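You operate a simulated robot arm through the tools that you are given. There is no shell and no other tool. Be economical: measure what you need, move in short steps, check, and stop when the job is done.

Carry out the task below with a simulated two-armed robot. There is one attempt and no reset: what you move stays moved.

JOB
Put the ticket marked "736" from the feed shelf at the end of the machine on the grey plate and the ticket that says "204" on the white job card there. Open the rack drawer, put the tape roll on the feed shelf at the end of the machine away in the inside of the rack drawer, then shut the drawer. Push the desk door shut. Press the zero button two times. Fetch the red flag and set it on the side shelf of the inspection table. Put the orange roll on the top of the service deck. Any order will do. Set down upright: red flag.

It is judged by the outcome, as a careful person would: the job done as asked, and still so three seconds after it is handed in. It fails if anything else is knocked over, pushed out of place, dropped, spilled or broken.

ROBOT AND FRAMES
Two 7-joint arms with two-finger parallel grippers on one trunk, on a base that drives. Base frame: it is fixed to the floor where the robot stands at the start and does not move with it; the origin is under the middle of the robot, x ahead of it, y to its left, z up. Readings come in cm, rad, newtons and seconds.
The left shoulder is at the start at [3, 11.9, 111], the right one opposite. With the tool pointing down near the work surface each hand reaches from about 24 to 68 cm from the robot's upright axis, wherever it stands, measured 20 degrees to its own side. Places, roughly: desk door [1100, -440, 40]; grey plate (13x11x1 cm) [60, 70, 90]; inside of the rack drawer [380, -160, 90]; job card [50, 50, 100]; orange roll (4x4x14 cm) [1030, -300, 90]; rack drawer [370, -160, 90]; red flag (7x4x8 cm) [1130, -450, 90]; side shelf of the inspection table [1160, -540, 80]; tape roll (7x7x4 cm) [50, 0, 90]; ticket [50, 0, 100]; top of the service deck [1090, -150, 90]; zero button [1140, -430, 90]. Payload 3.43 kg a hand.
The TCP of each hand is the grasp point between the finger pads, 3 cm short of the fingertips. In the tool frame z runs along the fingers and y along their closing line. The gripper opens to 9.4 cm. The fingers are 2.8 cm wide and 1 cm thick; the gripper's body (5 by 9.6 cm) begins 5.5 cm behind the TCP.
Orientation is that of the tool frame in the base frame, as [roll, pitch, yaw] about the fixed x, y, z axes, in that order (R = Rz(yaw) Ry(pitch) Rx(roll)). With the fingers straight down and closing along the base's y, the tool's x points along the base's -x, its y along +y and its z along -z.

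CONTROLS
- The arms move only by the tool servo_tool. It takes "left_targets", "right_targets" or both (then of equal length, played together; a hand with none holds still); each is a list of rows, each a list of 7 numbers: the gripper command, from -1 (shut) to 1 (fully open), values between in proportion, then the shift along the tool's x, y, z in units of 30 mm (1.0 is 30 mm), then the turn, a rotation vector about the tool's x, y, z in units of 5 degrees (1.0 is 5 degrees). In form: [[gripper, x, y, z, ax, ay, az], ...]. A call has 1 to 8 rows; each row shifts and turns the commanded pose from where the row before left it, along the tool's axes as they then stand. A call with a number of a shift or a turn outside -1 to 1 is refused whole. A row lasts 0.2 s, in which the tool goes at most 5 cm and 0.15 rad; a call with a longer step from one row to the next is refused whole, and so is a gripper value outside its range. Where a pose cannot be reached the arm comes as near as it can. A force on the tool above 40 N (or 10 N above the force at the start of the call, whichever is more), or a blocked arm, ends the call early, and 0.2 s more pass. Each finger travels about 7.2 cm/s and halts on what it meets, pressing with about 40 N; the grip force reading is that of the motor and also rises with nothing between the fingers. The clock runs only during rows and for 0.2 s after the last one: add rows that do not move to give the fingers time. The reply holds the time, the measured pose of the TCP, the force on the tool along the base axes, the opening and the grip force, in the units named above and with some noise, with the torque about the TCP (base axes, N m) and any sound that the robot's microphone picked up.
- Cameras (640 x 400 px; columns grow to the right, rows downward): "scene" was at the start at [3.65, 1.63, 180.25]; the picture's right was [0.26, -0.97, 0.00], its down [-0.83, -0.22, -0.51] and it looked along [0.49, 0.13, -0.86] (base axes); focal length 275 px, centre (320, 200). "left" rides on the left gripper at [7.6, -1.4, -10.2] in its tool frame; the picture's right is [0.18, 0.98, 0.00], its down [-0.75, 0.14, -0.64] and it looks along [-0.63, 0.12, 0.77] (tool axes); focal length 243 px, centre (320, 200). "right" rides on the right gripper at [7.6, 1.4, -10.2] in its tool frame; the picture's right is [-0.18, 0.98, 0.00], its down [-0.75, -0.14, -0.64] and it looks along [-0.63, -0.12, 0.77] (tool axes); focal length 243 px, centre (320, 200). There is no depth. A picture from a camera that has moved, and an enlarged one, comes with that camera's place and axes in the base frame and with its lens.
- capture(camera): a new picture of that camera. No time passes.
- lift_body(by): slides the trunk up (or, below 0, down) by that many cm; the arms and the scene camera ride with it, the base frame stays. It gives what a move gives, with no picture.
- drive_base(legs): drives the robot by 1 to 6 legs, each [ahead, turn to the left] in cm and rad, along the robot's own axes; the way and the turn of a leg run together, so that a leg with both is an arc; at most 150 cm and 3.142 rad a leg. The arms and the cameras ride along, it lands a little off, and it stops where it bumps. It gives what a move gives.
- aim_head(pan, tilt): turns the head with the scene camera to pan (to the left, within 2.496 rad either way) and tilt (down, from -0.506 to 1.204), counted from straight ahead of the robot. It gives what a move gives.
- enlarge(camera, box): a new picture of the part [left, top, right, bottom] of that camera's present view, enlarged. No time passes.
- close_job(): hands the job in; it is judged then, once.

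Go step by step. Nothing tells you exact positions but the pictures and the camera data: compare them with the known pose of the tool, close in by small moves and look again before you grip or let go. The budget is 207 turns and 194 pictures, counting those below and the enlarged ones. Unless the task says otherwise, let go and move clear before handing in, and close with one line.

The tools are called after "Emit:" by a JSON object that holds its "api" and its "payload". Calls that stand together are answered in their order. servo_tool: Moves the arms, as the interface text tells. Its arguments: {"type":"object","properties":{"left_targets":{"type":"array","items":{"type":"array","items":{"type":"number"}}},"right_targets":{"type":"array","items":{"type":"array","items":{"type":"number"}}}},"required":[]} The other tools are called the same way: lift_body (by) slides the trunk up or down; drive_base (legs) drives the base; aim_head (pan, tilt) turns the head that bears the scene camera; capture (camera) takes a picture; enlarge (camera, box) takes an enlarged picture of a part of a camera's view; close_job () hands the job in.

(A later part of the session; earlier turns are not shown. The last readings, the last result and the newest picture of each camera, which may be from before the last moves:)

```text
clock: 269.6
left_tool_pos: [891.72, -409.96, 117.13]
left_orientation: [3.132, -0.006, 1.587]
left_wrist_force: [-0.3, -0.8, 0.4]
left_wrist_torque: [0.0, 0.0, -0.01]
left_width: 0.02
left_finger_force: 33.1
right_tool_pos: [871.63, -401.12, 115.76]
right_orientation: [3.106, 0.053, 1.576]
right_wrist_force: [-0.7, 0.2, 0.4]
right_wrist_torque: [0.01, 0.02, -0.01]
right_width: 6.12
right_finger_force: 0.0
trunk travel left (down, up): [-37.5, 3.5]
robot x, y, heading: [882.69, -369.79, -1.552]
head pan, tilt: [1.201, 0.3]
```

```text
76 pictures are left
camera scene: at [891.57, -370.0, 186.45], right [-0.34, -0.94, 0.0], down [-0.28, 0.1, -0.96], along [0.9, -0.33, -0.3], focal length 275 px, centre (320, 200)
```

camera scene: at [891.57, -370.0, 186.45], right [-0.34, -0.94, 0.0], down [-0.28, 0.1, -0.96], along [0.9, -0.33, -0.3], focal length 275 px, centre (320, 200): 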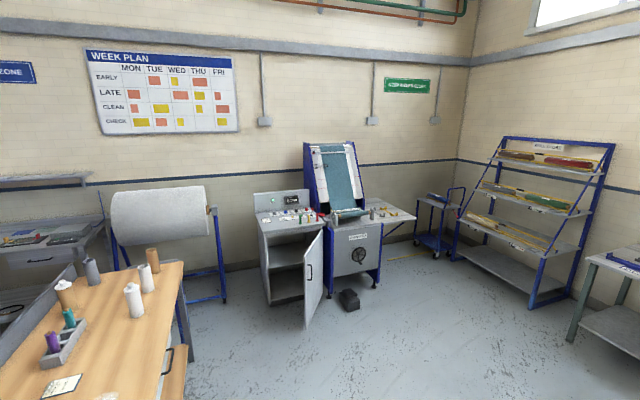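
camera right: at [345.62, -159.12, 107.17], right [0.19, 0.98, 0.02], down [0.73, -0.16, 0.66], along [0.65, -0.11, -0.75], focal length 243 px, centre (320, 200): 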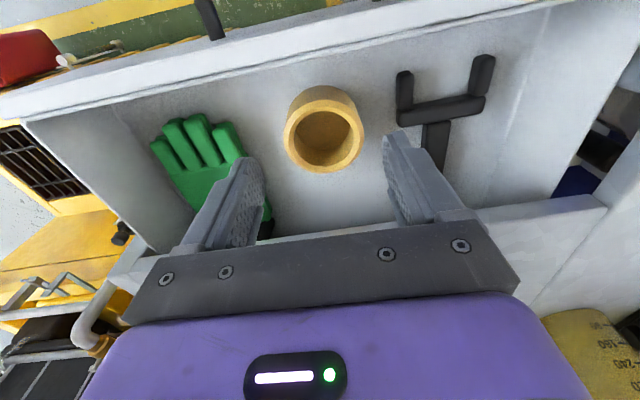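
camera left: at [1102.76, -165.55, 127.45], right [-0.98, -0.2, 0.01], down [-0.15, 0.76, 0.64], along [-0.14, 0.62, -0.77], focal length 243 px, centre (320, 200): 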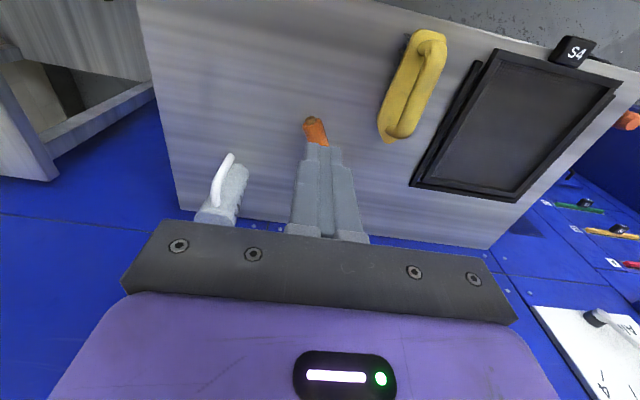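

Emit:
{"api": "drive_base", "payload": {"legs": [[58, 0], [0, 1.552], [115, 0]]}}

Emit:
{"api": "aim_head", "payload": {"pan": -0.05, "tilt": 0.5}}

Emit:
{"api": "capture", "payload": {"camera": "scene"}}

Emit:
{"api": "enlarge", "payload": {"camera": "scene", "box": [220, 80, 460, 260]}}

```text
clock: 282.1
left_tool_pos: [1040.81, -423.69, 117.26]
left_orientation: [3.131, -0.006, 3.103]
left_wrist_force: [0.5, 0.5, -0.3]
left_wrist_torque: [-0.01, 0.02, 0.01]
left_width: 0.02
left_finger_force: 33.1
right_tool_pos: [1030.66, -443.14, 115.7]
right_orientation: [3.106, 0.052, 3.092]
right_wrist_force: [0.9, -0.5, -0.7]
right_wrist_torque: [-0.02, 0.01, 0.01]
right_width: 6.1
right_finger_force: 0.1
trunk travel left (down, up): [-37.5, 3.5]
robot x, y, heading: [999.61, -430.19, -0.037]
head pan, tilt: [1.201, 0.3]
```

```text
clock: 283.6
left_tool_pos: [1040.84, -423.69, 117.16]
left_orientation: [3.132, -0.007, 3.103]
left_wrist_force: [-0.3, 0.5, -0.4]
left_wrist_torque: [-0.01, -0.03, 0.0]
left_width: 0.0
left_finger_force: 33.1
right_tool_pos: [1030.67, -443.16, 115.6]
right_orientation: [3.107, 0.052, 3.091]
right_wrist_force: [-0.4, 0.6, 0.0]
right_wrist_torque: [0.03, -0.01, 0.0]
right_width: 6.13
right_finger_force: 0.1
trunk travel left (down, up): [-37.5, 3.5]
robot x, y, heading: [999.92, -430.52, -0.034]
head pan, tilt: [-0.051, 0.499]
```

```text
75 pictures are left
camera scene: at [1006.18, -431.15, 184.61], right [-0.08, -1.0, 0.0], down [-0.48, 0.04, -0.88], along [0.88, -0.07, -0.48], focal length 275 px, centre (320, 200)
```

scene: 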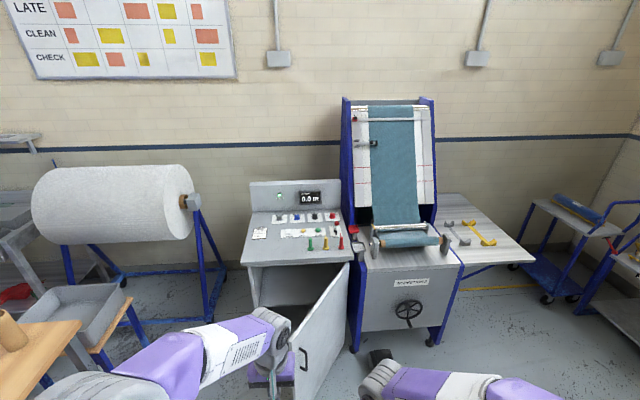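

```text
2.22 times, centred on (340, 170) of scene
camera zoom: at [1006.18, -431.15, 184.61], right [-0.08, -1.0, 0.0], down [-0.48, 0.04, -0.88], along [0.88, -0.07, -0.48], focal length 612 px, centre (276, 267)
```

zoom: 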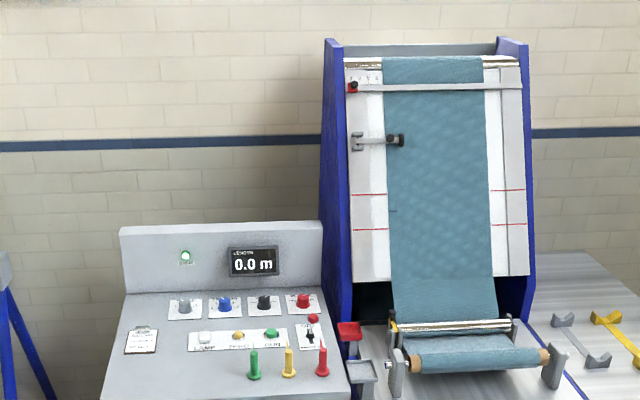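

Emit:
{"api": "enlarge", "payload": {"camera": "scene", "box": [235, 175, 375, 270]}}

Emit:
{"api": "enlarge", "payload": {"camera": "scene", "box": [240, 260, 440, 400]}}

```text
4.21 times, centred on (305, 222) of scene
camera zoom: at [1006.18, -431.15, 184.61], right [-0.08, -1.0, 0.0], down [-0.48, 0.04, -0.88], along [0.88, -0.07, -0.48], focal length 1160 px, centre (383, 105)
```

zoom: 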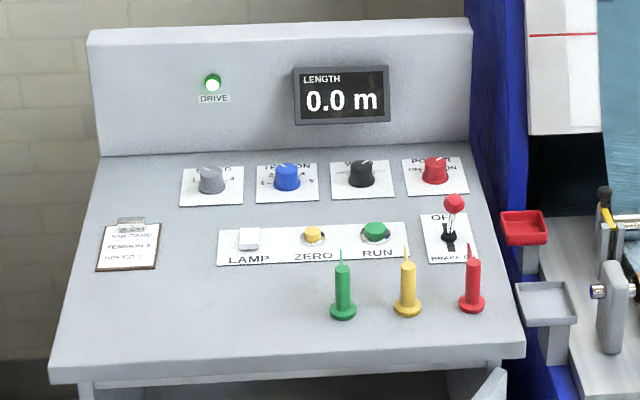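

```text
2.86 times, centred on (340, 330) of scene
camera zoom: at [1006.18, -431.15, 184.61], right [-0.08, -1.0, 0.0], down [-0.48, 0.04, -0.88], along [0.88, -0.07, -0.48], focal length 787 px, centre (263, -171)
```

zoom: 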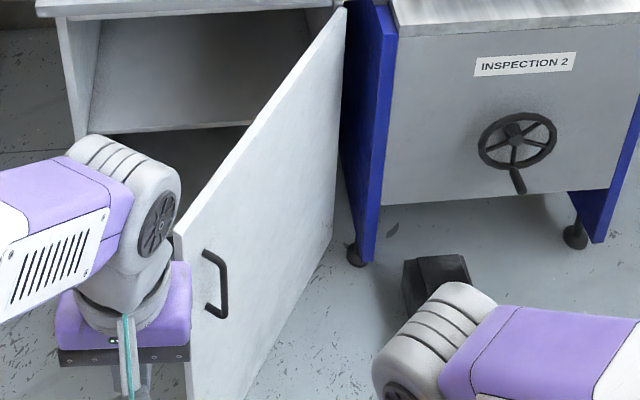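

I see ZERO (yellow button at about (1141,-432)), the red flag pin at about (1125,-452) and the door open about 54°, hinged on the right. I'll close the door first, with a forward-pointing left fist and the trunk lowered. Repositioning now.

Emit:
{"api": "drive_base", "payload": {"legs": [[0, -0.3], [25, 0], [0, 0.336]]}}

Emit:
{"api": "servo_tool", "payload": {"left_targets": [[-1, 0, 0.8, 0, 0, 0, 0], [-1, 0, 0.8, 0, 0, 0, 0], [-1, 0, 0, 0, -0.98, -0.98, 0.98], [-1, 0, 0, 0, -0.98, -0.98, 0.98], [-1, 0, 0, 0, -0.98, -0.98, 0.98], [-1, 0, 0, 0, -0.98, -0.98, 0.98], [-1, 0, 0, 0, -0.98, -0.98, 0.98], [-1, 0, 0, 0, -0.98, -0.98, 0.98]]}}

Emit:
{"api": "servo_tool", "payload": {"left_targets": [[-1, 0, 0, 0, -0.98, -0.98, 0.98], [-1, 0, 0, 0, -0.98, -0.98, 0.98], [-1, 0, 0, 0, -0.98, -0.98, 0.98], [-1, 0, 0, 0, -0.98, -0.98, 0.98], [-1, 0, 0, 0, -0.98, -0.98, 0.98], [-1, 0, 0, 0, -0.98, -0.98, 0.98], [-1, 0, 0, 0, -0.98, -0.98, 0.98], [-1, 0, 0, 0, -0.98, -0.98, 0.98]]}}

Emit:
{"api": "capture", "payload": {"camera": "scene"}}

```text
clock: 287.4
left_tool_pos: [1064.51, -430.02, 117.24]
left_orientation: [3.13, -0.008, -3.134]
left_wrist_force: [0.1, -0.2, 0.3]
left_wrist_torque: [-0.02, 0.02, 0.0]
left_width: 0.0
left_finger_force: 33.0
right_tool_pos: [1055.23, -449.97, 115.71]
right_orientation: [3.107, 0.052, 3.135]
right_wrist_force: [-0.7, 0.1, 0.0]
right_wrist_torque: [-0.02, 0.02, 0.01]
right_width: 6.11
right_finger_force: 0.1
trunk travel left (down, up): [-37.5, 3.5]
robot x, y, heading: [1024.04, -438.46, 0.011]
head pan, tilt: [-0.051, 0.499]
```

```text
clock: 289.2
left_tool_pos: [1064.54, -425.31, 117.4]
left_orientation: [2.487, 0.321, 2.497]
left_wrist_force: [-0.5, -0.1, 0.8]
left_wrist_torque: [0.0, -0.02, -0.07]
left_width: 0.0
left_finger_force: 32.6
right_tool_pos: [1055.29, -449.84, 115.62]
right_orientation: [3.107, 0.051, 3.135]
right_wrist_force: [-0.5, 0.5, -0.3]
right_wrist_torque: [-0.02, 0.01, 0.01]
right_width: 6.12
right_finger_force: 0.0
trunk travel left (down, up): [-37.5, 3.5]
robot x, y, heading: [1024.01, -438.92, 0.014]
head pan, tilt: [-0.051, 0.499]
```

```text
clock: 291.0
left_tool_pos: [1069.46, -427.48, 116.85]
left_orientation: [1.585, 0.003, 1.589]
left_wrist_force: [0.9, 0.0, -0.5]
left_wrist_torque: [0.01, -0.02, -0.02]
left_width: 0.0
left_finger_force: 33.5
left hand out of reach, approached as far as the arm can: row 3, 4, 5, 6, 7
right_tool_pos: [1055.31, -449.81, 115.69]
right_orientation: [3.108, 0.052, 3.134]
right_wrist_force: [0.1, 0.8, 0.7]
right_wrist_torque: [0.01, 0.02, -0.03]
right_width: 6.1
right_finger_force: 0.0
trunk travel left (down, up): [-37.5, 3.5]
robot x, y, heading: [1023.72, -438.77, 0.009]
head pan, tilt: [-0.051, 0.499]
```

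```text
71 pictures are left
camera scene: at [1030.4, -438.9, 184.6], right [-0.04, -1.0, 0.0], down [-0.48, 0.02, -0.88], along [0.88, -0.03, -0.48], focal length 275 px, centre (320, 200)
```

scene: 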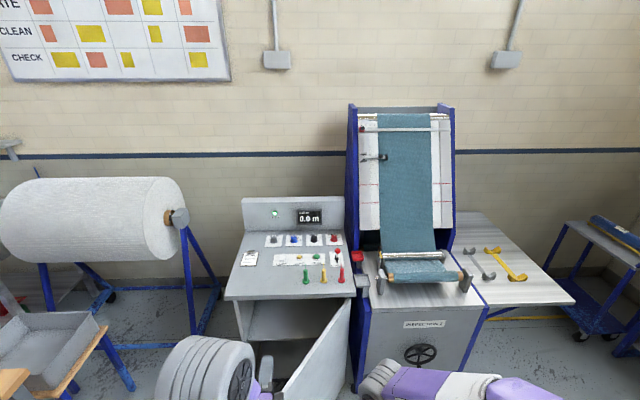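

The fist points forward. I'll lower the trunk, then shift the fist to y≈-434 and down beside the door face.

Emit:
{"api": "lift_body", "payload": {"by": -34}}

Emit:
{"api": "servo_tool", "payload": {"left_targets": [[-1, -0.5, -0.5, 0, 0, 0, 0], [-1, -0.5, -0.8, 0, 0, 0, 0], [-1, -0.5, -0.8, 0, 0, 0, 0], [-1, -0.5, -0.8, 0, 0, 0, 0], [-1, 0, -0.8, 0, 0, 0, 0], [-1, 0, -0.8, 0, 0, 0, 0]]}}

Emit:
{"api": "aim_head", "payload": {"pan": 0.0, "tilt": 0.75}}

Emit:
{"api": "capture", "payload": {"camera": "scene"}}

Emit:
{"api": "capture", "payload": {"camera": "left"}}

```text
clock: 294.4
left_tool_pos: [1069.41, -427.54, 82.78]
left_orientation: [1.588, 0.003, 1.59]
left_wrist_force: [0.6, -0.7, 0.1]
left_wrist_torque: [0.01, 0.0, -0.01]
left_width: 0.0
left_finger_force: 33.1
right_tool_pos: [1055.13, -449.99, 81.54]
right_orientation: [3.106, 0.053, 3.136]
right_wrist_force: [0.5, 0.1, 0.3]
right_wrist_torque: [0.03, 0.0, -0.01]
right_width: 6.09
right_finger_force: 0.2
trunk travel left (down, up): [-3.5, 37.5]
robot x, y, heading: [1023.91, -438.69, 0.008]
head pan, tilt: [-0.051, 0.499]
```

```text
clock: 295.8
left_tool_pos: [1069.4, -433.6, 69.35]
left_orientation: [1.588, 0.003, 1.589]
left_wrist_force: [-0.6, -0.5, 0.0]
left_wrist_torque: [0.01, 0.03, -0.02]
left_width: 0.01
left_finger_force: 32.9
right_tool_pos: [1055.27, -449.91, 81.61]
right_orientation: [3.108, 0.053, 3.136]
right_wrist_force: [0.6, -0.4, 0.2]
right_wrist_torque: [-0.02, -0.03, -0.01]
right_width: 6.11
right_finger_force: 0.1
trunk travel left (down, up): [-3.5, 37.5]
robot x, y, heading: [1024.3, -438.45, 0.01]
head pan, tilt: [-0.051, 0.499]
```

```text
clock: 296.5
left_tool_pos: [1069.41, -433.64, 69.39]
left_orientation: [1.589, 0.002, 1.59]
left_wrist_force: [-0.1, 0.5, -0.1]
left_wrist_torque: [0.01, -0.04, 0.02]
left_width: 0.0
left_finger_force: 32.5
right_tool_pos: [1055.38, -449.84, 81.63]
right_orientation: [3.107, 0.053, 3.136]
right_wrist_force: [-0.3, -0.5, -0.2]
right_wrist_torque: [0.0, -0.02, -0.01]
right_width: 6.1
right_finger_force: 0.0
trunk travel left (down, up): [-3.5, 37.5]
robot x, y, heading: [1023.85, -438.66, 0.012]
head pan, tilt: [0.0, 0.75]
```

```text
70 pictures are left
camera scene: at [1029.49, -438.62, 148.42], right [0.01, -1.0, 0.0], down [-0.68, -0.01, -0.73], along [0.73, 0.01, -0.68], focal length 275 px, centre (320, 200)
```

scene: 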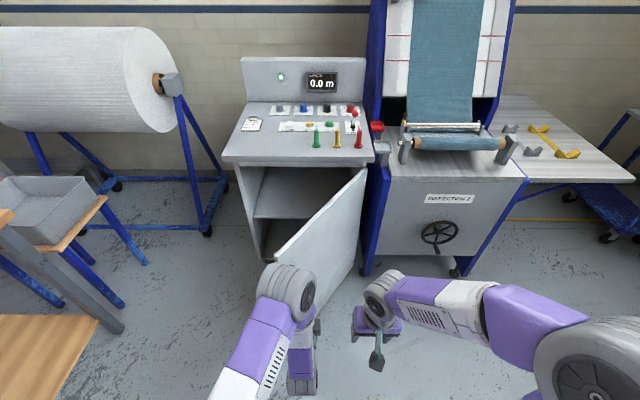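

```text
69 pictures are left
camera left: at [1058.96, -426.14, 68.13], right [0.01, 0.19, 0.98], down [-0.62, -0.77, 0.15], along [0.78, -0.62, 0.11], focal length 243 px, centre (320, 200)
```

left: 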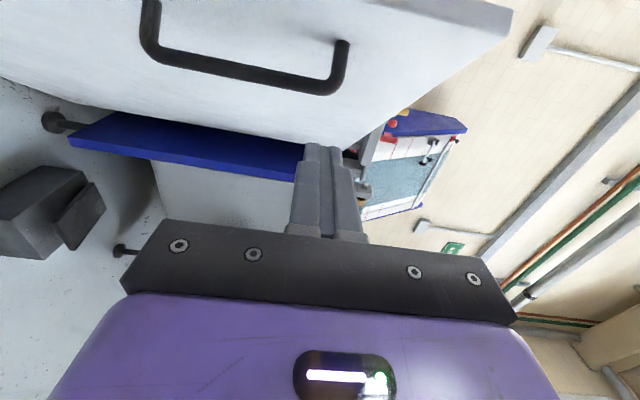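

The fist is beside the handle, facing the door's outer face. I'll extend the arm forward to start pushing.

Emit:
{"api": "servo_tool", "payload": {"left_targets": [[-1, 0, 0, 0.7, 0, 0, 0], [-1, 0, 0, 0.8, 0, 0, 0], [-1, 0, 0, 0.8, 0, 0, 0], [-1, 0, 0, 0.8, 0, 0, 0], [-1, 0, 0, 0.8, 0, 0, 0], [-1, 0, 0, 0.8, 0, 0, 0], [-1, 0, 0, 0.8, 0, 0, 0]]}}

Emit:
{"api": "capture", "payload": {"camera": "scene"}}

```text
clock: 298.1
left_tool_pos: [1085.78, -433.16, 69.03]
left_orientation: [1.589, 0.002, 1.59]
left_wrist_force: [0.2, -0.5, -0.3]
left_wrist_torque: [0.03, 0.01, 0.0]
left_width: 0.0
left_finger_force: 32.9
right_tool_pos: [1055.31, -449.84, 81.7]
right_orientation: [3.106, 0.052, 3.137]
right_wrist_force: [-0.1, 0.5, -0.1]
right_wrist_torque: [0.0, 0.0, 0.02]
right_width: 6.11
right_finger_force: 0.1
trunk travel left (down, up): [-3.5, 37.5]
robot x, y, heading: [1024.07, -438.95, 0.013]
head pan, tilt: [0.0, 0.75]
```

```text
68 pictures are left
camera scene: at [1029.51, -438.62, 148.41], right [0.01, -1.0, 0.0], down [-0.68, -0.01, -0.73], along [0.73, 0.01, -0.68], focal length 275 px, centre (320, 200)
```

scene: 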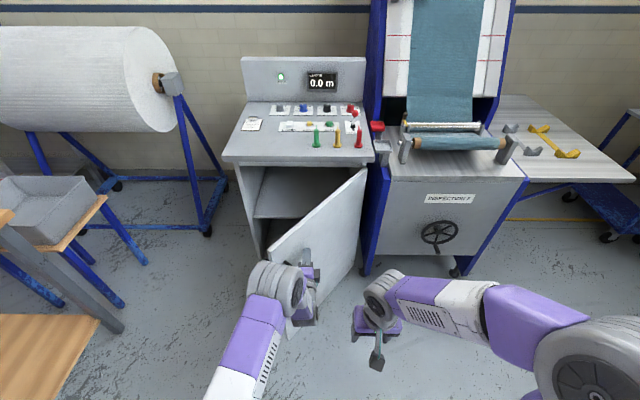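

Now I'll drive forward to push the door with the fist.

Emit:
{"api": "drive_base", "payload": {"legs": [[15, 0]]}}

Emit:
{"api": "capture", "payload": {"camera": "scene"}}

```text
clock: 299.5
left_tool_pos: [1100.9, -432.93, 68.94]
left_orientation: [1.587, 0.002, 1.591]
left_wrist_force: [0.0, 0.1, -0.8]
left_wrist_torque: [0.02, -0.05, 0.03]
left_width: 0.01
left_finger_force: 33.1
right_tool_pos: [1070.25, -449.73, 81.72]
right_orientation: [3.106, 0.052, 3.139]
right_wrist_force: [-0.3, 0.2, 0.3]
right_wrist_torque: [-0.01, -0.01, 0.02]
right_width: 6.11
right_finger_force: 0.0
trunk travel left (down, up): [-3.5, 37.5]
robot x, y, heading: [1038.9, -438.55, 0.011]
head pan, tilt: [0.0, 0.75]
```

```text
67 pictures are left
camera scene: at [1044.54, -438.43, 148.41], right [0.01, -1.0, 0.0], down [-0.68, -0.01, -0.73], along [0.73, 0.01, -0.68], focal length 275 px, centre (320, 200)
```

scene: 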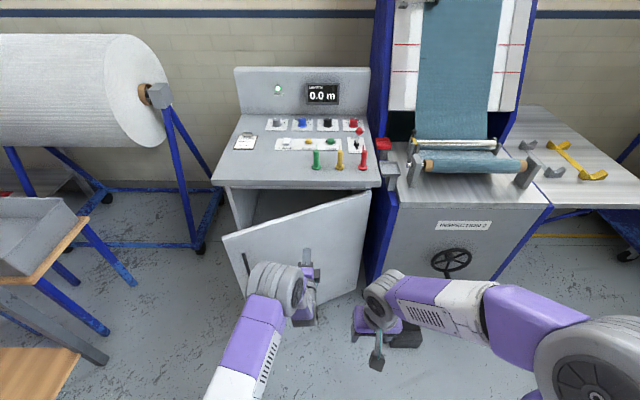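

The door is swinging shut. Continuing 15 cm more.

Emit:
{"api": "drive_base", "payload": {"legs": [[15, 0]]}}

Emit:
{"api": "capture", "payload": {"camera": "scene"}}

```text
clock: 300.9
left_tool_pos: [1115.96, -432.89, 68.92]
left_orientation: [1.588, 0.0, 1.59]
left_wrist_force: [-0.7, -0.5, 0.1]
left_wrist_torque: [-0.04, -0.01, 0.04]
left_width: 0.04
left_finger_force: 32.5
right_tool_pos: [1085.47, -449.58, 81.76]
right_orientation: [3.107, 0.053, 3.136]
right_wrist_force: [0.1, 0.2, -0.5]
right_wrist_torque: [-0.01, -0.02, -0.03]
right_width: 6.12
right_finger_force: 0.0
trunk travel left (down, up): [-3.5, 37.5]
robot x, y, heading: [1054.31, -438.41, 0.014]
head pan, tilt: [0.0, 0.75]
```

```text
66 pictures are left
camera scene: at [1059.61, -438.25, 148.41], right [0.01, -1.0, 0.0], down [-0.68, -0.01, -0.73], along [0.73, 0.01, -0.68], focal length 275 px, centre (320, 200)
```

scene: 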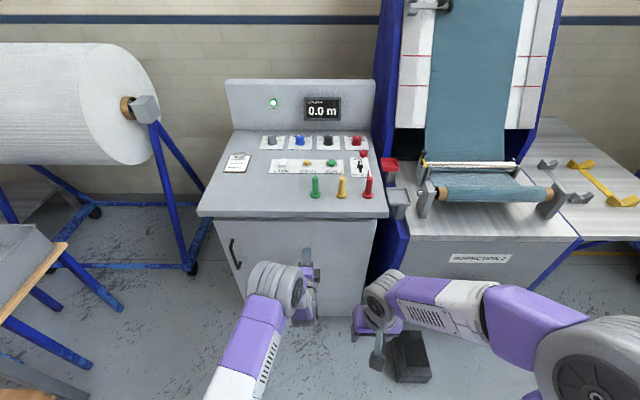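

Almost shut. I'll finish with small arm pushes until it meets the frame.

Emit:
{"api": "servo_tool", "payload": {"left_targets": [[-1, 0, 0, 0.2, 0, 0, 0], [-1, 0, 0, 0.2, 0, 0, 0], [-1, 0, 0, 0.2, 0, 0, 0], [-1, 0, 0, 0.2, 0, 0, 0], [-1, 0, 0, 0.2, 0, 0, 0], [-1, 0, 0, 0.2, 0, 0, 0], [-1, 0, 0, 0.2, 0, 0, 0], [-1, 0, 0, 0.2, 0, 0, 0]]}}

Emit:
{"api": "enlarge", "payload": {"camera": "scene", "box": [180, 130, 440, 330]}}

```text
clock: 302.4
left_tool_pos: [1119.04, -432.81, 69.02]
left_orientation: [1.587, 0.002, 1.591]
left_wrist_force: [-22.7, 4.1, 9.3]
left_wrist_torque: [-0.08, -0.4, -0.18]
left_width: 0.0
left_finger_force: 32.9
right_tool_pos: [1084.88, -449.56, 81.76]
right_orientation: [3.105, 0.057, 3.136]
right_wrist_force: [-0.3, -0.4, 0.5]
right_wrist_torque: [0.0, -0.02, 0.07]
right_width: 6.11
right_finger_force: 0.0
trunk travel left (down, up): [-3.5, 37.5]
robot x, y, heading: [1054.0, -438.37, 0.013]
head pan, tilt: [0.0, 0.75]
stopped in row 7 (left hand): the force on the tool passed its limit at 51 N (the readings are from after the stop); the commanded pose is now the measured one
```

```text
2.00 times, centred on (310, 230) of scene
camera zoom: at [1059.02, -438.2, 148.44], right [0.01, -1.0, 0.0], down [-0.68, -0.01, -0.73], along [0.73, 0.01, -0.68], focal length 551 px, centre (340, 140)
```

zoom: 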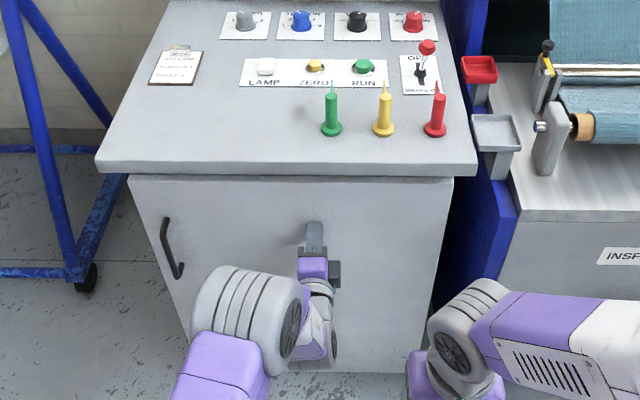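

The door is shut. I'll pull the fist back, back off 12 cm, raise the trunk and refold the left hand.

Emit:
{"api": "servo_tool", "payload": {"left_targets": [[-1, 0, 0, -0.5, 0, 0, 0], [-1, 0, 0, -0.8, 0, 0, 0], [-1, 0, 0, -0.8, 0, 0, 0], [-1, 0, 0, -0.8, 0, 0, 0], [-1, 0, 0, -0.8, 0, 0, 0]]}}

Emit:
{"api": "drive_base", "payload": {"legs": [[-15, 0]]}}

Emit:
{"api": "lift_body", "payload": {"by": 34}}

Emit:
{"api": "servo_tool", "payload": {"left_targets": [[-1, 0.5, 0.9, 0, 0, 0, 0], [-1, 0.5, 0.9, 0, 0, 0, 0], [-1, 0.5, 0.9, 0, 0, 0, 0], [-1, 0.5, 0.9, 0, 0, 0, 0], [-1, 0, 0.9, 0, 0, 0, 0]]}}

Emit:
{"api": "servo_tool", "payload": {"left_targets": [[-1, 0, 0, 0, 0.98, 0.98, -0.98], [-1, 0, 0, 0, 0.98, 0.98, -0.98], [-1, 0, 0, 0, 0.98, 0.98, -0.98], [-1, 0, 0, 0, 0.98, 0.98, -0.98], [-1, 0, 0, 0, 0.98, 0.98, -0.98], [-1, 0, 0, 0, 0.98, 0.98, -0.98], [-1, 0, 0, 0, 0.98, 0.98, -0.98]]}}

Emit:
{"api": "servo_tool", "payload": {"left_targets": [[-1, 0, 0, 0, 0.98, 0.98, -0.98], [-1, 0, 0, 0, 0.98, 0.98, -0.98], [-1, 0, 0, 0, 0.98, 0.98, -0.98], [-1, 0, 0, 0, 0.98, 0.98, -0.98], [-1, 0, 0, 0, 0.98, 0.98, -0.98], [-1, 0, 0, 0, 0.98, 0.98, -0.98], [-1, 0, 0, 0, 0.98, 0.98, -0.98]]}}

Emit:
{"api": "capture", "payload": {"camera": "scene"}}

```text
clock: 303.6
left_tool_pos: [1108.21, -433.17, 69.07]
left_orientation: [1.593, 0.002, 1.589]
left_wrist_force: [-0.7, 0.7, 0.1]
left_wrist_torque: [0.0, 0.02, 0.04]
left_width: 0.0
left_finger_force: 33.7
right_tool_pos: [1085.18, -449.48, 81.59]
right_orientation: [3.108, 0.052, 3.136]
right_wrist_force: [-0.1, -0.4, 0.0]
right_wrist_torque: [0.01, -0.02, 0.01]
right_width: 6.14
right_finger_force: 0.0
trunk travel left (down, up): [-3.5, 37.5]
robot x, y, heading: [1054.08, -438.05, 0.012]
head pan, tilt: [0.0, 0.75]
```

```text
clock: 305.0
left_tool_pos: [1093.14, -433.18, 69.14]
left_orientation: [1.594, 0.001, 1.59]
left_wrist_force: [0.2, 1.0, -0.8]
left_wrist_torque: [0.0, 0.0, 0.04]
left_width: 0.0
left_finger_force: 33.6
right_tool_pos: [1070.28, -449.75, 81.69]
right_orientation: [3.106, 0.054, 3.14]
right_wrist_force: [-0.4, 0.5, 0.5]
right_wrist_torque: [0.02, 0.01, 0.01]
right_width: 6.09
right_finger_force: 0.1
trunk travel left (down, up): [-3.5, 37.5]
robot x, y, heading: [1039.29, -438.55, 0.015]
head pan, tilt: [0.0, 0.75]
```

```text
clock: 308.3
left_tool_pos: [1093.36, -433.24, 103.05]
left_orientation: [1.592, 0.002, 1.593]
left_wrist_force: [-0.6, 0.2, 0.4]
left_wrist_torque: [-0.02, 0.02, 0.0]
left_width: 0.02
left_finger_force: 33.1
right_tool_pos: [1070.17, -449.63, 115.69]
right_orientation: [3.108, 0.053, 3.138]
right_wrist_force: [-0.2, -0.4, -0.4]
right_wrist_torque: [-0.04, -0.02, 0.01]
right_width: 6.12
right_finger_force: 0.1
trunk travel left (down, up): [-37.5, 3.5]
robot x, y, heading: [1039.14, -438.31, 0.015]
head pan, tilt: [0.0, 0.75]
```

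```text
clock: 309.5
left_tool_pos: [1093.39, -427.07, 116.58]
left_orientation: [1.593, 0.002, 1.59]
left_wrist_force: [-0.6, 0.0, 0.6]
left_wrist_torque: [0.01, -0.02, -0.02]
left_width: 0.0
left_finger_force: 32.8
right_tool_pos: [1070.17, -449.71, 115.76]
right_orientation: [3.107, 0.052, 3.138]
right_wrist_force: [-0.4, -0.7, 0.5]
right_wrist_torque: [-0.02, 0.0, 0.0]
right_width: 6.09
right_finger_force: 0.2
trunk travel left (down, up): [-37.5, 3.5]
robot x, y, heading: [1038.85, -438.35, 0.011]
head pan, tilt: [0.0, 0.75]
```

```text
clock: 311.1
left_tool_pos: [1093.32, -427.17, 116.61]
left_orientation: [2.368, 0.326, 2.375]
left_wrist_force: [-0.9, -0.8, -0.3]
left_wrist_torque: [-0.03, 0.01, -0.03]
left_width: 0.01
left_finger_force: 32.9
right_tool_pos: [1070.27, -449.75, 115.78]
right_orientation: [3.108, 0.054, 3.138]
right_wrist_force: [0.6, 0.3, 0.2]
right_wrist_torque: [0.02, -0.01, 0.0]
right_width: 6.11
right_finger_force: 0.1
trunk travel left (down, up): [-37.5, 3.5]
robot x, y, heading: [1038.64, -438.22, 0.012]
head pan, tilt: [0.0, 0.75]
```

```text
clock: 312.7
left_tool_pos: [1093.39, -427.06, 116.44]
left_orientation: [3.132, -0.012, -3.134]
left_wrist_force: [-0.1, -0.6, 1.0]
left_wrist_torque: [0.01, 0.0, -0.02]
left_width: 0.01
left_finger_force: 32.8
right_tool_pos: [1070.19, -449.68, 115.71]
right_orientation: [3.106, 0.052, 3.137]
right_wrist_force: [0.1, -0.2, 0.5]
right_wrist_torque: [0.02, 0.02, -0.04]
right_width: 6.12
right_finger_force: 0.2
trunk travel left (down, up): [-37.5, 3.5]
robot x, y, heading: [1038.95, -438.48, 0.016]
head pan, tilt: [0.0, 0.75]
```

```text
64 pictures are left
camera scene: at [1044.52, -438.38, 182.41], right [0.01, -1.0, 0.0], down [-0.68, -0.01, -0.73], along [0.73, 0.01, -0.68], focal length 275 px, centre (320, 200)
```

scene: 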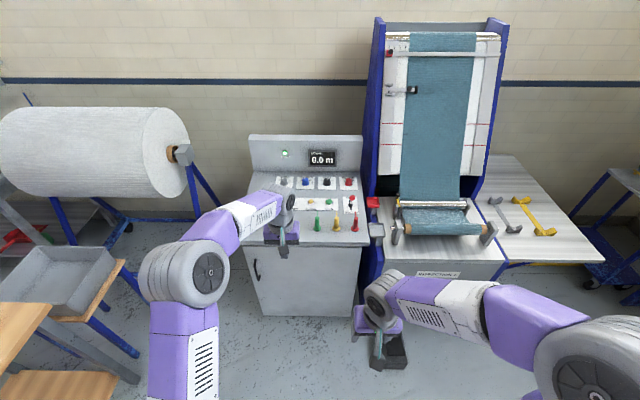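

The door stays shut. I'll drive up to the desk so the left hand can press ZERO and the right can take the flag.

Emit:
{"api": "drive_base", "payload": {"legs": [[36, 0]]}}

Emit:
{"api": "capture", "payload": {"camera": "left"}}

Emit:
{"api": "capture", "payload": {"camera": "right"}}

Emit:
{"api": "capture", "payload": {"camera": "scene"}}

```text
clock: 315.0
left_tool_pos: [1129.27, -426.47, 116.6]
left_orientation: [3.131, -0.009, -3.131]
left_wrist_force: [-0.2, -1.0, -0.2]
left_wrist_torque: [-0.03, -0.01, 0.02]
left_width: 0.0
left_finger_force: 32.8
right_tool_pos: [1106.32, -449.05, 115.75]
right_orientation: [3.106, 0.052, 3.141]
right_wrist_force: [0.3, -0.5, -0.7]
right_wrist_torque: [0.01, 0.02, -0.01]
right_width: 6.12
right_finger_force: 0.0
trunk travel left (down, up): [-37.5, 3.5]
robot x, y, heading: [1075.06, -437.66, 0.022]
head pan, tilt: [0.0, 0.75]
```

```text
63 pictures are left
camera left: at [1121.73, -428.03, 126.78], right [-0.19, 0.98, 0.01], down [0.76, 0.14, 0.64], along [0.62, 0.13, -0.77], focal length 243 px, centre (320, 200)
```

left: 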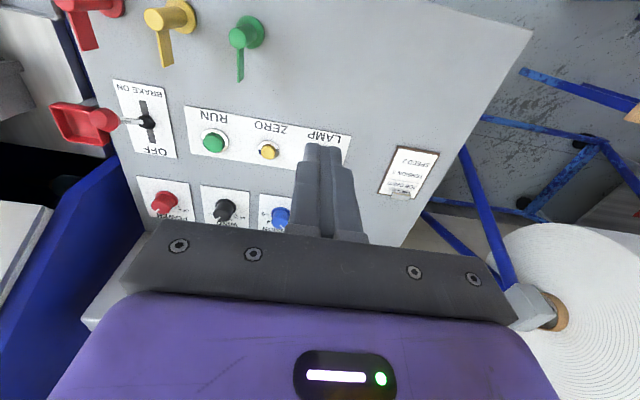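

```text
62 pictures are left
camera right: at [1098.08, -448.03, 125.64], right [0.18, 0.98, 0.04], down [0.72, -0.16, 0.68], along [0.67, -0.09, -0.74], focal length 243 px, centre (320, 200)
```

right: 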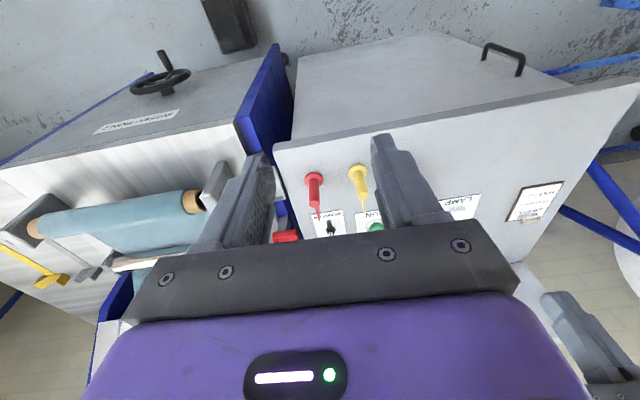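

```text
61 pictures are left
camera scene: at [1080.42, -437.85, 182.41], right [0.02, -1.0, 0.0], down [-0.68, -0.01, -0.73], along [0.73, 0.01, -0.68], focal length 275 px, centre (320, 200)
```

scene: 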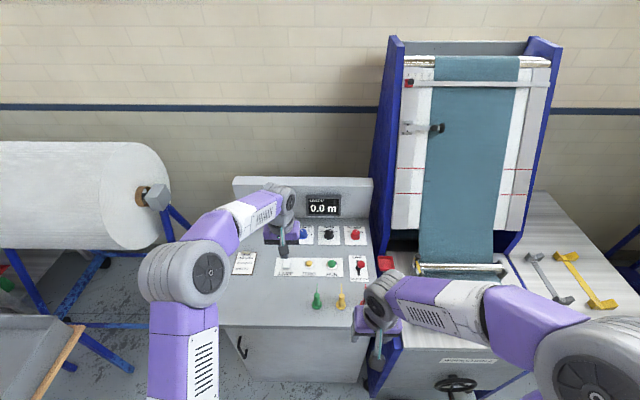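

ZERO is at (1141.5,-432.3). I'll drive 5 cm closer and put the left fist above it.

Emit:
{"api": "drive_base", "payload": {"legs": [[5, 0]]}}

Emit:
{"api": "servo_tool", "payload": {"left_targets": [[-1, -0.5, -0.4, 0.3, 0, 0, 0], [-1, -0.5, -0.4, 0.6, 0, 0, 0], [-1, -0.5, -0.4, 0.8, 0, 0, 0], [-1, -0.5, -0.4, 0.8, 0, 0, 0], [-1, -0.4, -0.4, 0.8, 0, 0, 0]]}}

Emit:
{"api": "capture", "payload": {"camera": "left"}}

Emit:
{"api": "enlarge", "payload": {"camera": "scene", "box": [220, 200, 400, 340]}}

```text
clock: 315.9
left_tool_pos: [1134.1, -426.18, 116.5]
left_orientation: [3.131, -0.011, -3.131]
left_wrist_force: [0.2, -0.7, -1.0]
left_wrist_torque: [-0.01, 0.05, -0.03]
left_width: 0.0
left_finger_force: 33.0
right_tool_pos: [1111.03, -449.01, 115.75]
right_orientation: [3.107, 0.052, 3.141]
right_wrist_force: [0.6, 0.3, -0.3]
right_wrist_torque: [0.0, 0.02, -0.02]
right_width: 6.12
right_finger_force: 0.1
trunk travel left (down, up): [-37.5, 3.5]
robot x, y, heading: [1079.33, -437.96, 0.02]
head pan, tilt: [0.0, 0.75]
```

```text
clock: 317.1
left_tool_pos: [1141.53, -432.16, 106.66]
left_orientation: [3.132, -0.009, -3.132]
left_wrist_force: [-0.2, -0.4, -0.3]
left_wrist_torque: [0.01, -0.02, -0.03]
left_width: 0.01
left_finger_force: 33.1
right_tool_pos: [1111.13, -449.05, 115.58]
right_orientation: [3.107, 0.053, 3.14]
right_wrist_force: [0.1, -0.4, 0.2]
right_wrist_torque: [-0.01, -0.01, 0.02]
right_width: 6.11
right_finger_force: 0.1
trunk travel left (down, up): [-37.5, 3.5]
robot x, y, heading: [1079.64, -437.58, 0.018]
head pan, tilt: [0.0, 0.75]
```

```text
60 pictures are left
camera left: at [1133.92, -433.78, 116.88], right [-0.19, 0.98, 0.01], down [0.76, 0.14, 0.64], along [0.62, 0.13, -0.77], focal length 243 px, centre (320, 200)
```

left: 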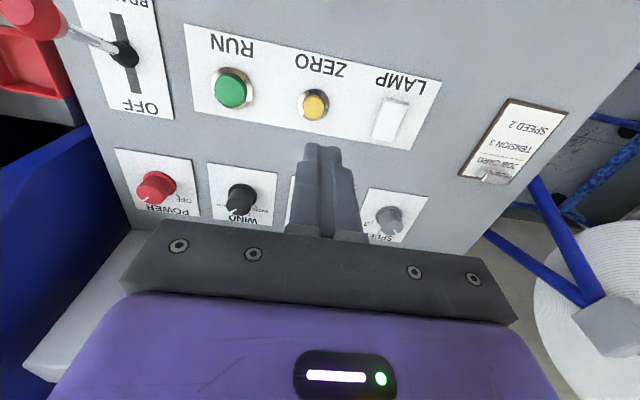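

```text
2.86 times, centred on (310, 270) of scene
camera zoom: at [1085.39, -437.82, 182.41], right [0.02, -1.0, 0.0], down [-0.68, -0.01, -0.73], along [0.73, 0.01, -0.68], focal length 787 px, centre (349, 0)
```

zoom: 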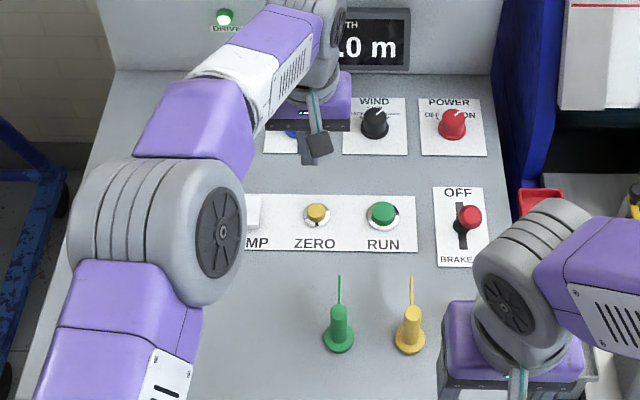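

Aligned. I'll come down close above the ZERO button.

Emit:
{"api": "servo_tool", "payload": {"left_targets": [[-1, -0.13, -0.12, 0.6, 0, 0, 0], [-1, 0, 0, 0.9, 0, 0, 0], [-1, 0, 0, 0.9, 0, 0, 0], [-1, 0, 0, 0.9, 0, 0, 0]]}}

Emit:
{"api": "enlarge", "payload": {"camera": "left", "box": [200, 100, 440, 250]}}

```text
clock: 318.1
left_tool_pos: [1141.54, -432.32, 96.49]
left_orientation: [3.131, -0.011, -3.132]
left_wrist_force: [-0.6, -0.6, -0.8]
left_wrist_torque: [-0.03, -0.01, -0.02]
left_width: 0.0
left_finger_force: 33.0
right_tool_pos: [1111.13, -449.04, 115.66]
right_orientation: [3.107, 0.053, -3.141]
right_wrist_force: [-0.1, 0.1, 0.4]
right_wrist_torque: [0.01, -0.01, -0.01]
right_width: 6.11
right_finger_force: 0.2
trunk travel left (down, up): [-37.5, 3.5]
robot x, y, heading: [1080.15, -437.82, 0.016]
head pan, tilt: [0.0, 0.75]
```

```text
2.67 times, centred on (320, 175) of left
camera zoom: at [1134.04, -433.96, 106.87], right [-0.19, 0.98, 0.01], down [0.76, 0.14, 0.63], along [0.62, 0.13, -0.77], focal length 647 px, centre (320, 267)
```

zoom: 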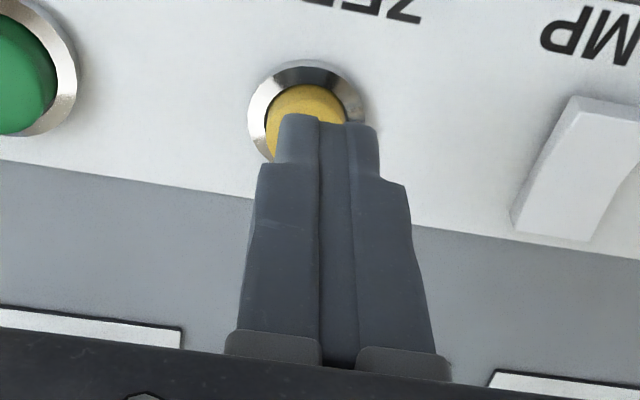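

I'll shift a few mm to centre, then press gently.

Emit:
{"api": "servo_tool", "payload": {"left_targets": [[-1, 0.08, -0.13, 0.1, 0, 0, 0], [-1, 0, 0, 0.15, 0, 0, 0], [-1, 0, 0, 0.1, 0, 0, 0], [-1, 0, 0, 0.1, 0, 0, 0], [-1, 0, 0, 0, 0, 0, 0]]}}

```text
clock: 319.3
left_tool_pos: [1141.21, -432.84, 95.15]
left_orientation: [3.131, -0.011, -3.13]
left_wrist_force: [0.8, -0.5, -0.2]
left_wrist_torque: [0.0, 0.0, -0.02]
left_width: 0.02
left_finger_force: 33.2
right_tool_pos: [1111.03, -448.97, 115.68]
right_orientation: [3.107, 0.052, -3.141]
right_wrist_force: [0.1, 0.4, -0.2]
right_wrist_torque: [0.02, -0.02, -0.04]
right_width: 6.12
right_finger_force: 0.1
trunk travel left (down, up): [-37.5, 3.5]
robot x, y, heading: [1079.68, -437.99, 0.015]
head pan, tilt: [0.0, 0.75]
```

Emit:
{"api": "servo_tool", "payload": {"left_targets": [[-1, 0, 0, 0.08, 0, 0, 0], [-1, 0, 0, 0.08, 0, 0, 0], [-1, 0, 0, 0.08, 0, 0, 0]]}}

```text
clock: 320.1
left_tool_pos: [1141.15, -432.82, 94.45]
left_orientation: [3.132, -0.01, -3.131]
left_wrist_force: [-0.1, 0.5, -0.6]
left_wrist_torque: [0.01, 0.0, -0.03]
left_width: 0.0
left_finger_force: 32.8
right_tool_pos: [1111.07, -449.09, 115.68]
right_orientation: [3.106, 0.052, 3.14]
right_wrist_force: [0.1, 0.8, -0.3]
right_wrist_torque: [0.02, 0.05, 0.02]
right_width: 6.15
right_finger_force: 0.0
trunk travel left (down, up): [-37.5, 3.5]
robot x, y, heading: [1079.46, -437.67, 0.021]
head pan, tilt: [0.0, 0.75]
```

Emit:
{"api": "servo_tool", "payload": {"left_targets": [[-1, 0, 0, 0.08, 0, 0, 0], [-1, 0, 0, 0.08, 0, 0, 0]]}}

Emit:
{"api": "enlarge", "payload": {"camera": "left", "box": [200, 100, 440, 250]}}

```text
clock: 320.7
left_tool_pos: [1141.29, -432.78, 94.03]
left_orientation: [3.13, -0.01, -3.13]
left_wrist_force: [-0.1, -0.8, -0.1]
left_wrist_torque: [-0.03, -0.03, 0.02]
left_width: 0.0
left_finger_force: 32.9
right_tool_pos: [1111.07, -448.91, 115.62]
right_orientation: [3.106, 0.052, 3.14]
right_wrist_force: [0.1, -0.4, -1.2]
right_wrist_torque: [-0.01, -0.01, 0.0]
right_width: 6.1
right_finger_force: 0.0
trunk travel left (down, up): [-37.5, 3.5]
robot x, y, heading: [1079.83, -437.76, 0.018]
head pan, tilt: [0.0, 0.75]
```

```text
2.67 times, centred on (320, 175) of left
camera zoom: at [1133.75, -434.46, 104.26], right [-0.19, 0.98, 0.01], down [0.76, 0.14, 0.64], along [0.62, 0.13, -0.77], focal length 647 px, centre (320, 267)
```

zoom: 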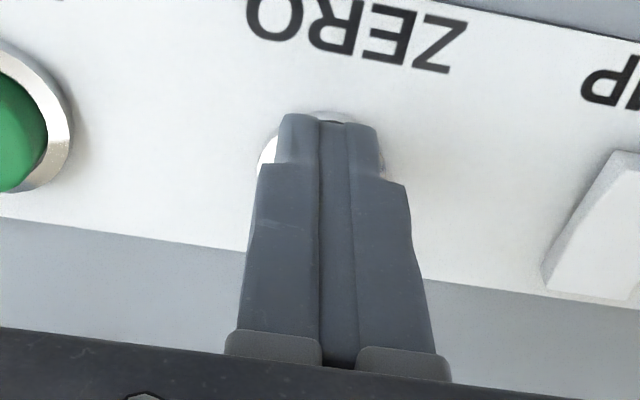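

Centred on the button. Pressing down further.

Emit:
{"api": "servo_tool", "payload": {"left_targets": [[-1, 0, 0, 0.08, 0, 0, 0], [-1, 0, 0, 0.08, 0, 0, 0]]}}

Emit:
{"api": "servo_tool", "payload": {"left_targets": [[-1, 0, 0, 0.08, 0, 0, 0], [-1, 0, 0, 0.08, 0, 0, 0]]}}

```text
clock: 321.3
left_tool_pos: [1141.15, -432.88, 93.54]
left_orientation: [3.132, -0.009, -3.13]
left_wrist_force: [-0.6, 0.2, 0.3]
left_wrist_torque: [0.01, -0.01, -0.01]
left_width: 0.0
left_finger_force: 32.8
right_tool_pos: [1111.05, -448.98, 115.51]
right_orientation: [3.107, 0.053, -3.14]
right_wrist_force: [0.1, 0.1, -0.1]
right_wrist_torque: [0.03, 0.0, 0.03]
right_width: 6.12
right_finger_force: 0.1
trunk travel left (down, up): [-37.5, 3.5]
robot x, y, heading: [1079.6, -437.81, 0.009]
head pan, tilt: [0.0, 0.75]
```

```text
clock: 321.9
left_tool_pos: [1141.32, -432.86, 93.0]
left_orientation: [3.132, -0.01, -3.132]
left_wrist_force: [1.0, -0.3, 0.3]
left_wrist_torque: [-0.01, -0.01, 0.03]
left_width: 0.01
left_finger_force: 33.1
right_tool_pos: [1111.08, -448.96, 115.71]
right_orientation: [3.106, 0.052, -3.14]
right_wrist_force: [-0.6, 0.0, 0.1]
right_wrist_torque: [0.0, 0.0, 0.03]
right_width: 6.12
right_finger_force: 0.0
trunk travel left (down, up): [-37.5, 3.5]
robot x, y, heading: [1079.81, -437.65, 0.018]
head pan, tilt: [0.0, 0.75]
```

Emit:
{"api": "servo_tool", "payload": {"left_targets": [[-1, 0, 0, 0.08, 0, 0, 0], [-1, 0, 0, 0.08, 0, 0, 0]]}}

Emit:
{"api": "servo_tool", "payload": {"left_targets": [[-1, 0, 0, 0.06, 0, 0, 0], [-1, 0, 0, 0.06, 0, 0, 0]]}}

```text
clock: 322.5
left_tool_pos: [1141.21, -432.88, 92.56]
left_orientation: [3.131, -0.011, -3.132]
left_wrist_force: [-1.5, 0.2, 1.7]
left_wrist_torque: [-0.01, 0.01, 0.03]
left_width: 0.0
left_finger_force: 33.0
right_tool_pos: [1110.9, -449.06, 115.67]
right_orientation: [3.108, 0.052, -3.14]
right_wrist_force: [0.8, 0.0, 0.4]
right_wrist_torque: [-0.01, 0.02, -0.01]
right_width: 6.08
right_finger_force: 0.0
trunk travel left (down, up): [-37.5, 3.5]
robot x, y, heading: [1080.03, -437.79, 0.016]
head pan, tilt: [0.0, 0.75]
```

```text
clock: 323.1
left_tool_pos: [1141.16, -432.86, 92.31]
left_orientation: [3.131, -0.011, -3.13]
left_wrist_force: [-0.1, 0.7, 3.5]
left_wrist_torque: [0.01, 0.0, -0.02]
left_width: 0.0
left_finger_force: 33.0
right_tool_pos: [1111.13, -448.89, 115.61]
right_orientation: [3.107, 0.053, 3.139]
right_wrist_force: [-0.3, -0.4, -0.2]
right_wrist_torque: [0.03, -0.04, 0.02]
right_width: 6.08
right_finger_force: 0.0
trunk travel left (down, up): [-37.5, 3.5]
robot x, y, heading: [1079.97, -437.73, 0.023]
head pan, tilt: [0.0, 0.75]
heard: click
```

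A click: first press registered. I'll release, then press again to the same depth.

Emit:
{"api": "servo_tool", "payload": {"left_targets": [[-1, 0, 0, -0.4, 0, 0, 0], [-1, 0, 0, -0.3, 0, 0, 0], [-1, 0, 0, 0, 0, 0, 0], [-1, 0, 0, 0, 0, 0, 0]]}}

Emit:
{"api": "servo_tool", "payload": {"left_targets": [[-1, 0, 0, 0.3, 0, 0, 0], [-1, 0, 0, 0.3, 0, 0, 0], [-1, 0, 0, 0.1, 0, 0, 0], [-1, 0, 0, 0, 0, 0, 0]]}}

```text
clock: 324.1
left_tool_pos: [1141.28, -432.87, 94.39]
left_orientation: [3.131, -0.01, -3.131]
left_wrist_force: [-0.7, 1.0, -0.2]
left_wrist_torque: [0.0, -0.02, 0.0]
left_width: 0.01
left_finger_force: 32.8
right_tool_pos: [1111.13, -449.04, 115.71]
right_orientation: [3.107, 0.054, 3.141]
right_wrist_force: [0.2, -0.5, 0.6]
right_wrist_torque: [0.02, -0.03, -0.03]
right_width: 6.1
right_finger_force: 0.1
trunk travel left (down, up): [-37.5, 3.5]
robot x, y, heading: [1079.94, -437.71, 0.018]
head pan, tilt: [0.0, 0.75]
```

```text
clock: 325.1
left_tool_pos: [1141.17, -432.85, 92.33]
left_orientation: [3.132, -0.01, -3.132]
left_wrist_force: [0.6, 0.5, 3.1]
left_wrist_torque: [0.02, -0.05, 0.02]
left_width: 0.02
left_finger_force: 32.6
right_tool_pos: [1111.04, -448.96, 115.58]
right_orientation: [3.107, 0.052, -3.141]
right_wrist_force: [-0.2, -0.4, 0.8]
right_wrist_torque: [-0.01, 0.0, 0.01]
right_width: 6.12
right_finger_force: 0.0
trunk travel left (down, up): [-37.5, 3.5]
robot x, y, heading: [1079.88, -437.66, 0.02]
head pan, tilt: [0.0, 0.75]
heard: click
```

Second click: ZERO has been pressed twice. Now I'll raise and retract the left hand and bring the right (levelled) above the red flag.

Emit:
{"api": "servo_tool", "payload": {"left_targets": [[-1, 0, 0, -0.8, 0, 0, 0], [-1, 0, 0, -1, 0, 0, 0], [-1, 0, 0, -1, 0, 0, 0], [-1, 0.4, 0.3, -1, 0, 0, 0], [-1, 0.9, 0.4, -1, 0, 0, 0], [-1, 0.9, 0.4, -1, 0, 0, 0], [-1, 0.9, 0.4, -1, 0, 0, 0], [-1, 0.9, 0.4, -1, 0, 0, 0]], "right_targets": [[0.3, 0, 0, 0, 0.4, 0.61, 0], [0.3, 0, 0, 0, 0, 0, 0], [0.3, -0.8, -0.2, 0.2, 0, 0, 0], [0.3, -0.8, -0.2, 0.2, 0, 0, 0], [0.3, -0.8, -0.2, 0.2, 0, 0, 0], [0.3, -0.8, -0.2, 0.3, 0, 0, 0], [0.3, -0.8, -0.2, 0.3, 0, 0, 0], [0.3, -0.9, -0.2, 0.3, 0, 0, 0]]}}

Emit:
{"api": "capture", "payload": {"camera": "right"}}

Emit:
{"api": "enlarge", "payload": {"camera": "scene", "box": [260, 220, 440, 340]}}

```text
clock: 326.9
left_tool_pos: [1129.47, -427.39, 115.56]
left_orientation: [3.13, -0.01, -3.131]
left_wrist_force: [-0.6, -0.5, -0.2]
left_wrist_torque: [-0.01, -0.02, 0.03]
left_width: 0.0
left_finger_force: 32.9
right_tool_pos: [1126.09, -452.33, 111.38]
right_orientation: [-3.141, 0.0, -3.139]
right_wrist_force: [0.5, 0.1, 0.5]
right_wrist_torque: [-0.05, 0.02, 0.0]
right_width: 6.11
right_finger_force: 0.1
trunk travel left (down, up): [-37.5, 3.5]
robot x, y, heading: [1079.94, -437.25, 0.019]
head pan, tilt: [0.0, 0.75]
```

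```text
56 pictures are left
camera right: at [1118.4, -450.97, 121.51], right [0.18, 0.98, 0.0], down [0.75, -0.14, 0.64], along [0.63, -0.12, -0.77], focal length 243 px, centre (320, 200)
```

right: 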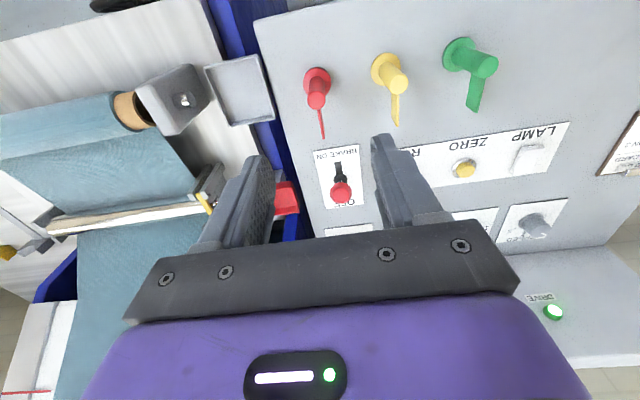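

```text
3.33 times, centred on (350, 280) of scene
camera zoom: at [1085.26, -437.72, 182.41], right [0.02, -1.0, 0.0], down [-0.68, -0.01, -0.73], along [0.73, 0.01, -0.68], focal length 918 px, centre (220, -67)
```

zoom: 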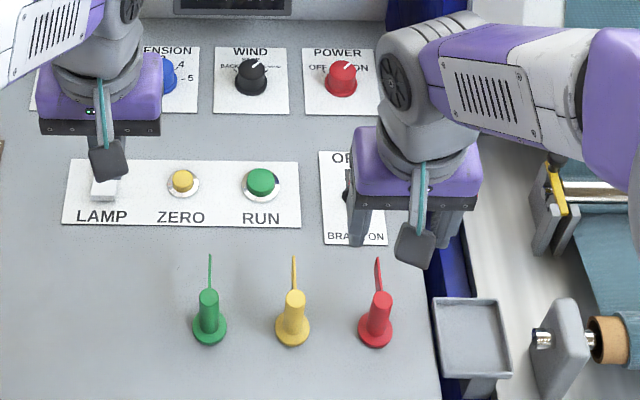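

The red flag's pole is at (1126.4,-452.8), top at z≈96, with its pennant pointing away. I'll come down around the pole.

Emit:
{"api": "servo_tool", "payload": {"right_targets": [[0.3, -0.1, -0.16, 0.5, 0, 0, 0], [0.3, 0, 0, 0.9, 0, 0, 0], [0.3, 0, 0, 0.9, 0, 0, 0], [0.3, 0, 0, 0.9, 0, 0, 0]]}}

Emit:
{"api": "capture", "payload": {"camera": "right"}}

```text
clock: 327.9
left_tool_pos: [1129.48, -427.44, 115.64]
left_orientation: [3.131, -0.009, -3.131]
left_wrist_force: [0.7, 0.7, -0.1]
left_wrist_torque: [0.0, 0.03, -0.02]
left_width: 0.0
left_finger_force: 33.9
right_tool_pos: [1126.15, -453.04, 101.55]
right_orientation: [3.14, -0.001, 3.141]
right_wrist_force: [0.9, 0.4, 0.7]
right_wrist_torque: [0.01, 0.02, -0.01]
right_width: 6.11
right_finger_force: 0.1
trunk travel left (down, up): [-37.5, 3.5]
robot x, y, heading: [1079.87, -437.54, 0.018]
head pan, tilt: [0.0, 0.75]
```

```text
54 pictures are left
camera right: at [1118.54, -451.55, 111.83], right [0.18, 0.98, 0.0], down [0.75, -0.14, 0.64], along [0.63, -0.12, -0.77], focal length 243 px, centre (320, 200)
```

right: 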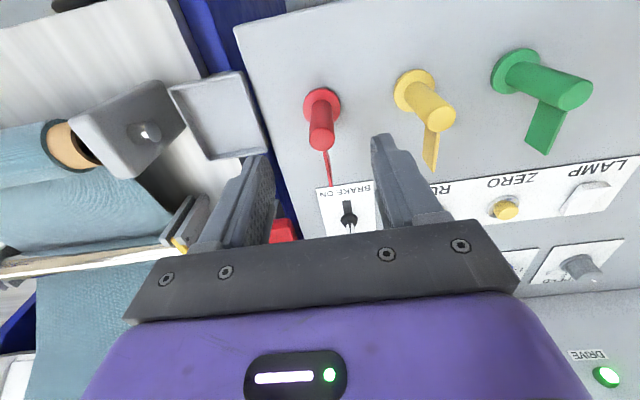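

Emit:
{"api": "servo_tool", "payload": {"right_targets": [[0.3, 0, 0.03, 0.8, 0, 0, 0], [0.3, 0, 0, 0.8, 0, 0, 0], [0.3, 0, 0, 0.75, 0, 0, 0], [0.3, 0, 0, 0, 0, 0, 0]]}}

Emit:
{"api": "capture", "payload": {"camera": "right"}}

```text
clock: 328.9
left_tool_pos: [1129.54, -427.62, 115.68]
left_orientation: [3.132, -0.012, -3.132]
left_wrist_force: [0.7, -0.6, 0.7]
left_wrist_torque: [-0.02, 0.0, 0.0]
left_width: 0.0
left_finger_force: 33.3
right_tool_pos: [1126.13, -452.96, 94.5]
right_orientation: [-3.141, -0.001, -3.141]
right_wrist_force: [-0.1, -0.1, -1.0]
right_wrist_torque: [-0.01, 0.02, 0.0]
right_width: 6.12
right_finger_force: 0.1
trunk travel left (down, up): [-37.5, 3.5]
robot x, y, heading: [1080.15, -437.79, 0.018]
head pan, tilt: [0.0, 0.75]
```

```text
53 pictures are left
camera right: at [1118.34, -451.59, 104.91], right [0.18, 0.98, 0.0], down [0.75, -0.14, 0.64], along [0.63, -0.12, -0.77], focal length 243 px, centre (320, 200)
```

right: 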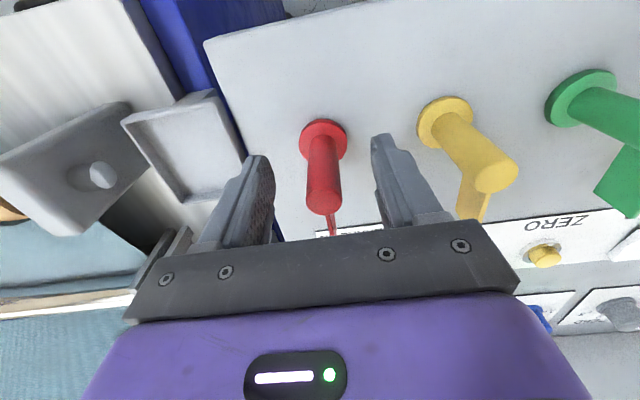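

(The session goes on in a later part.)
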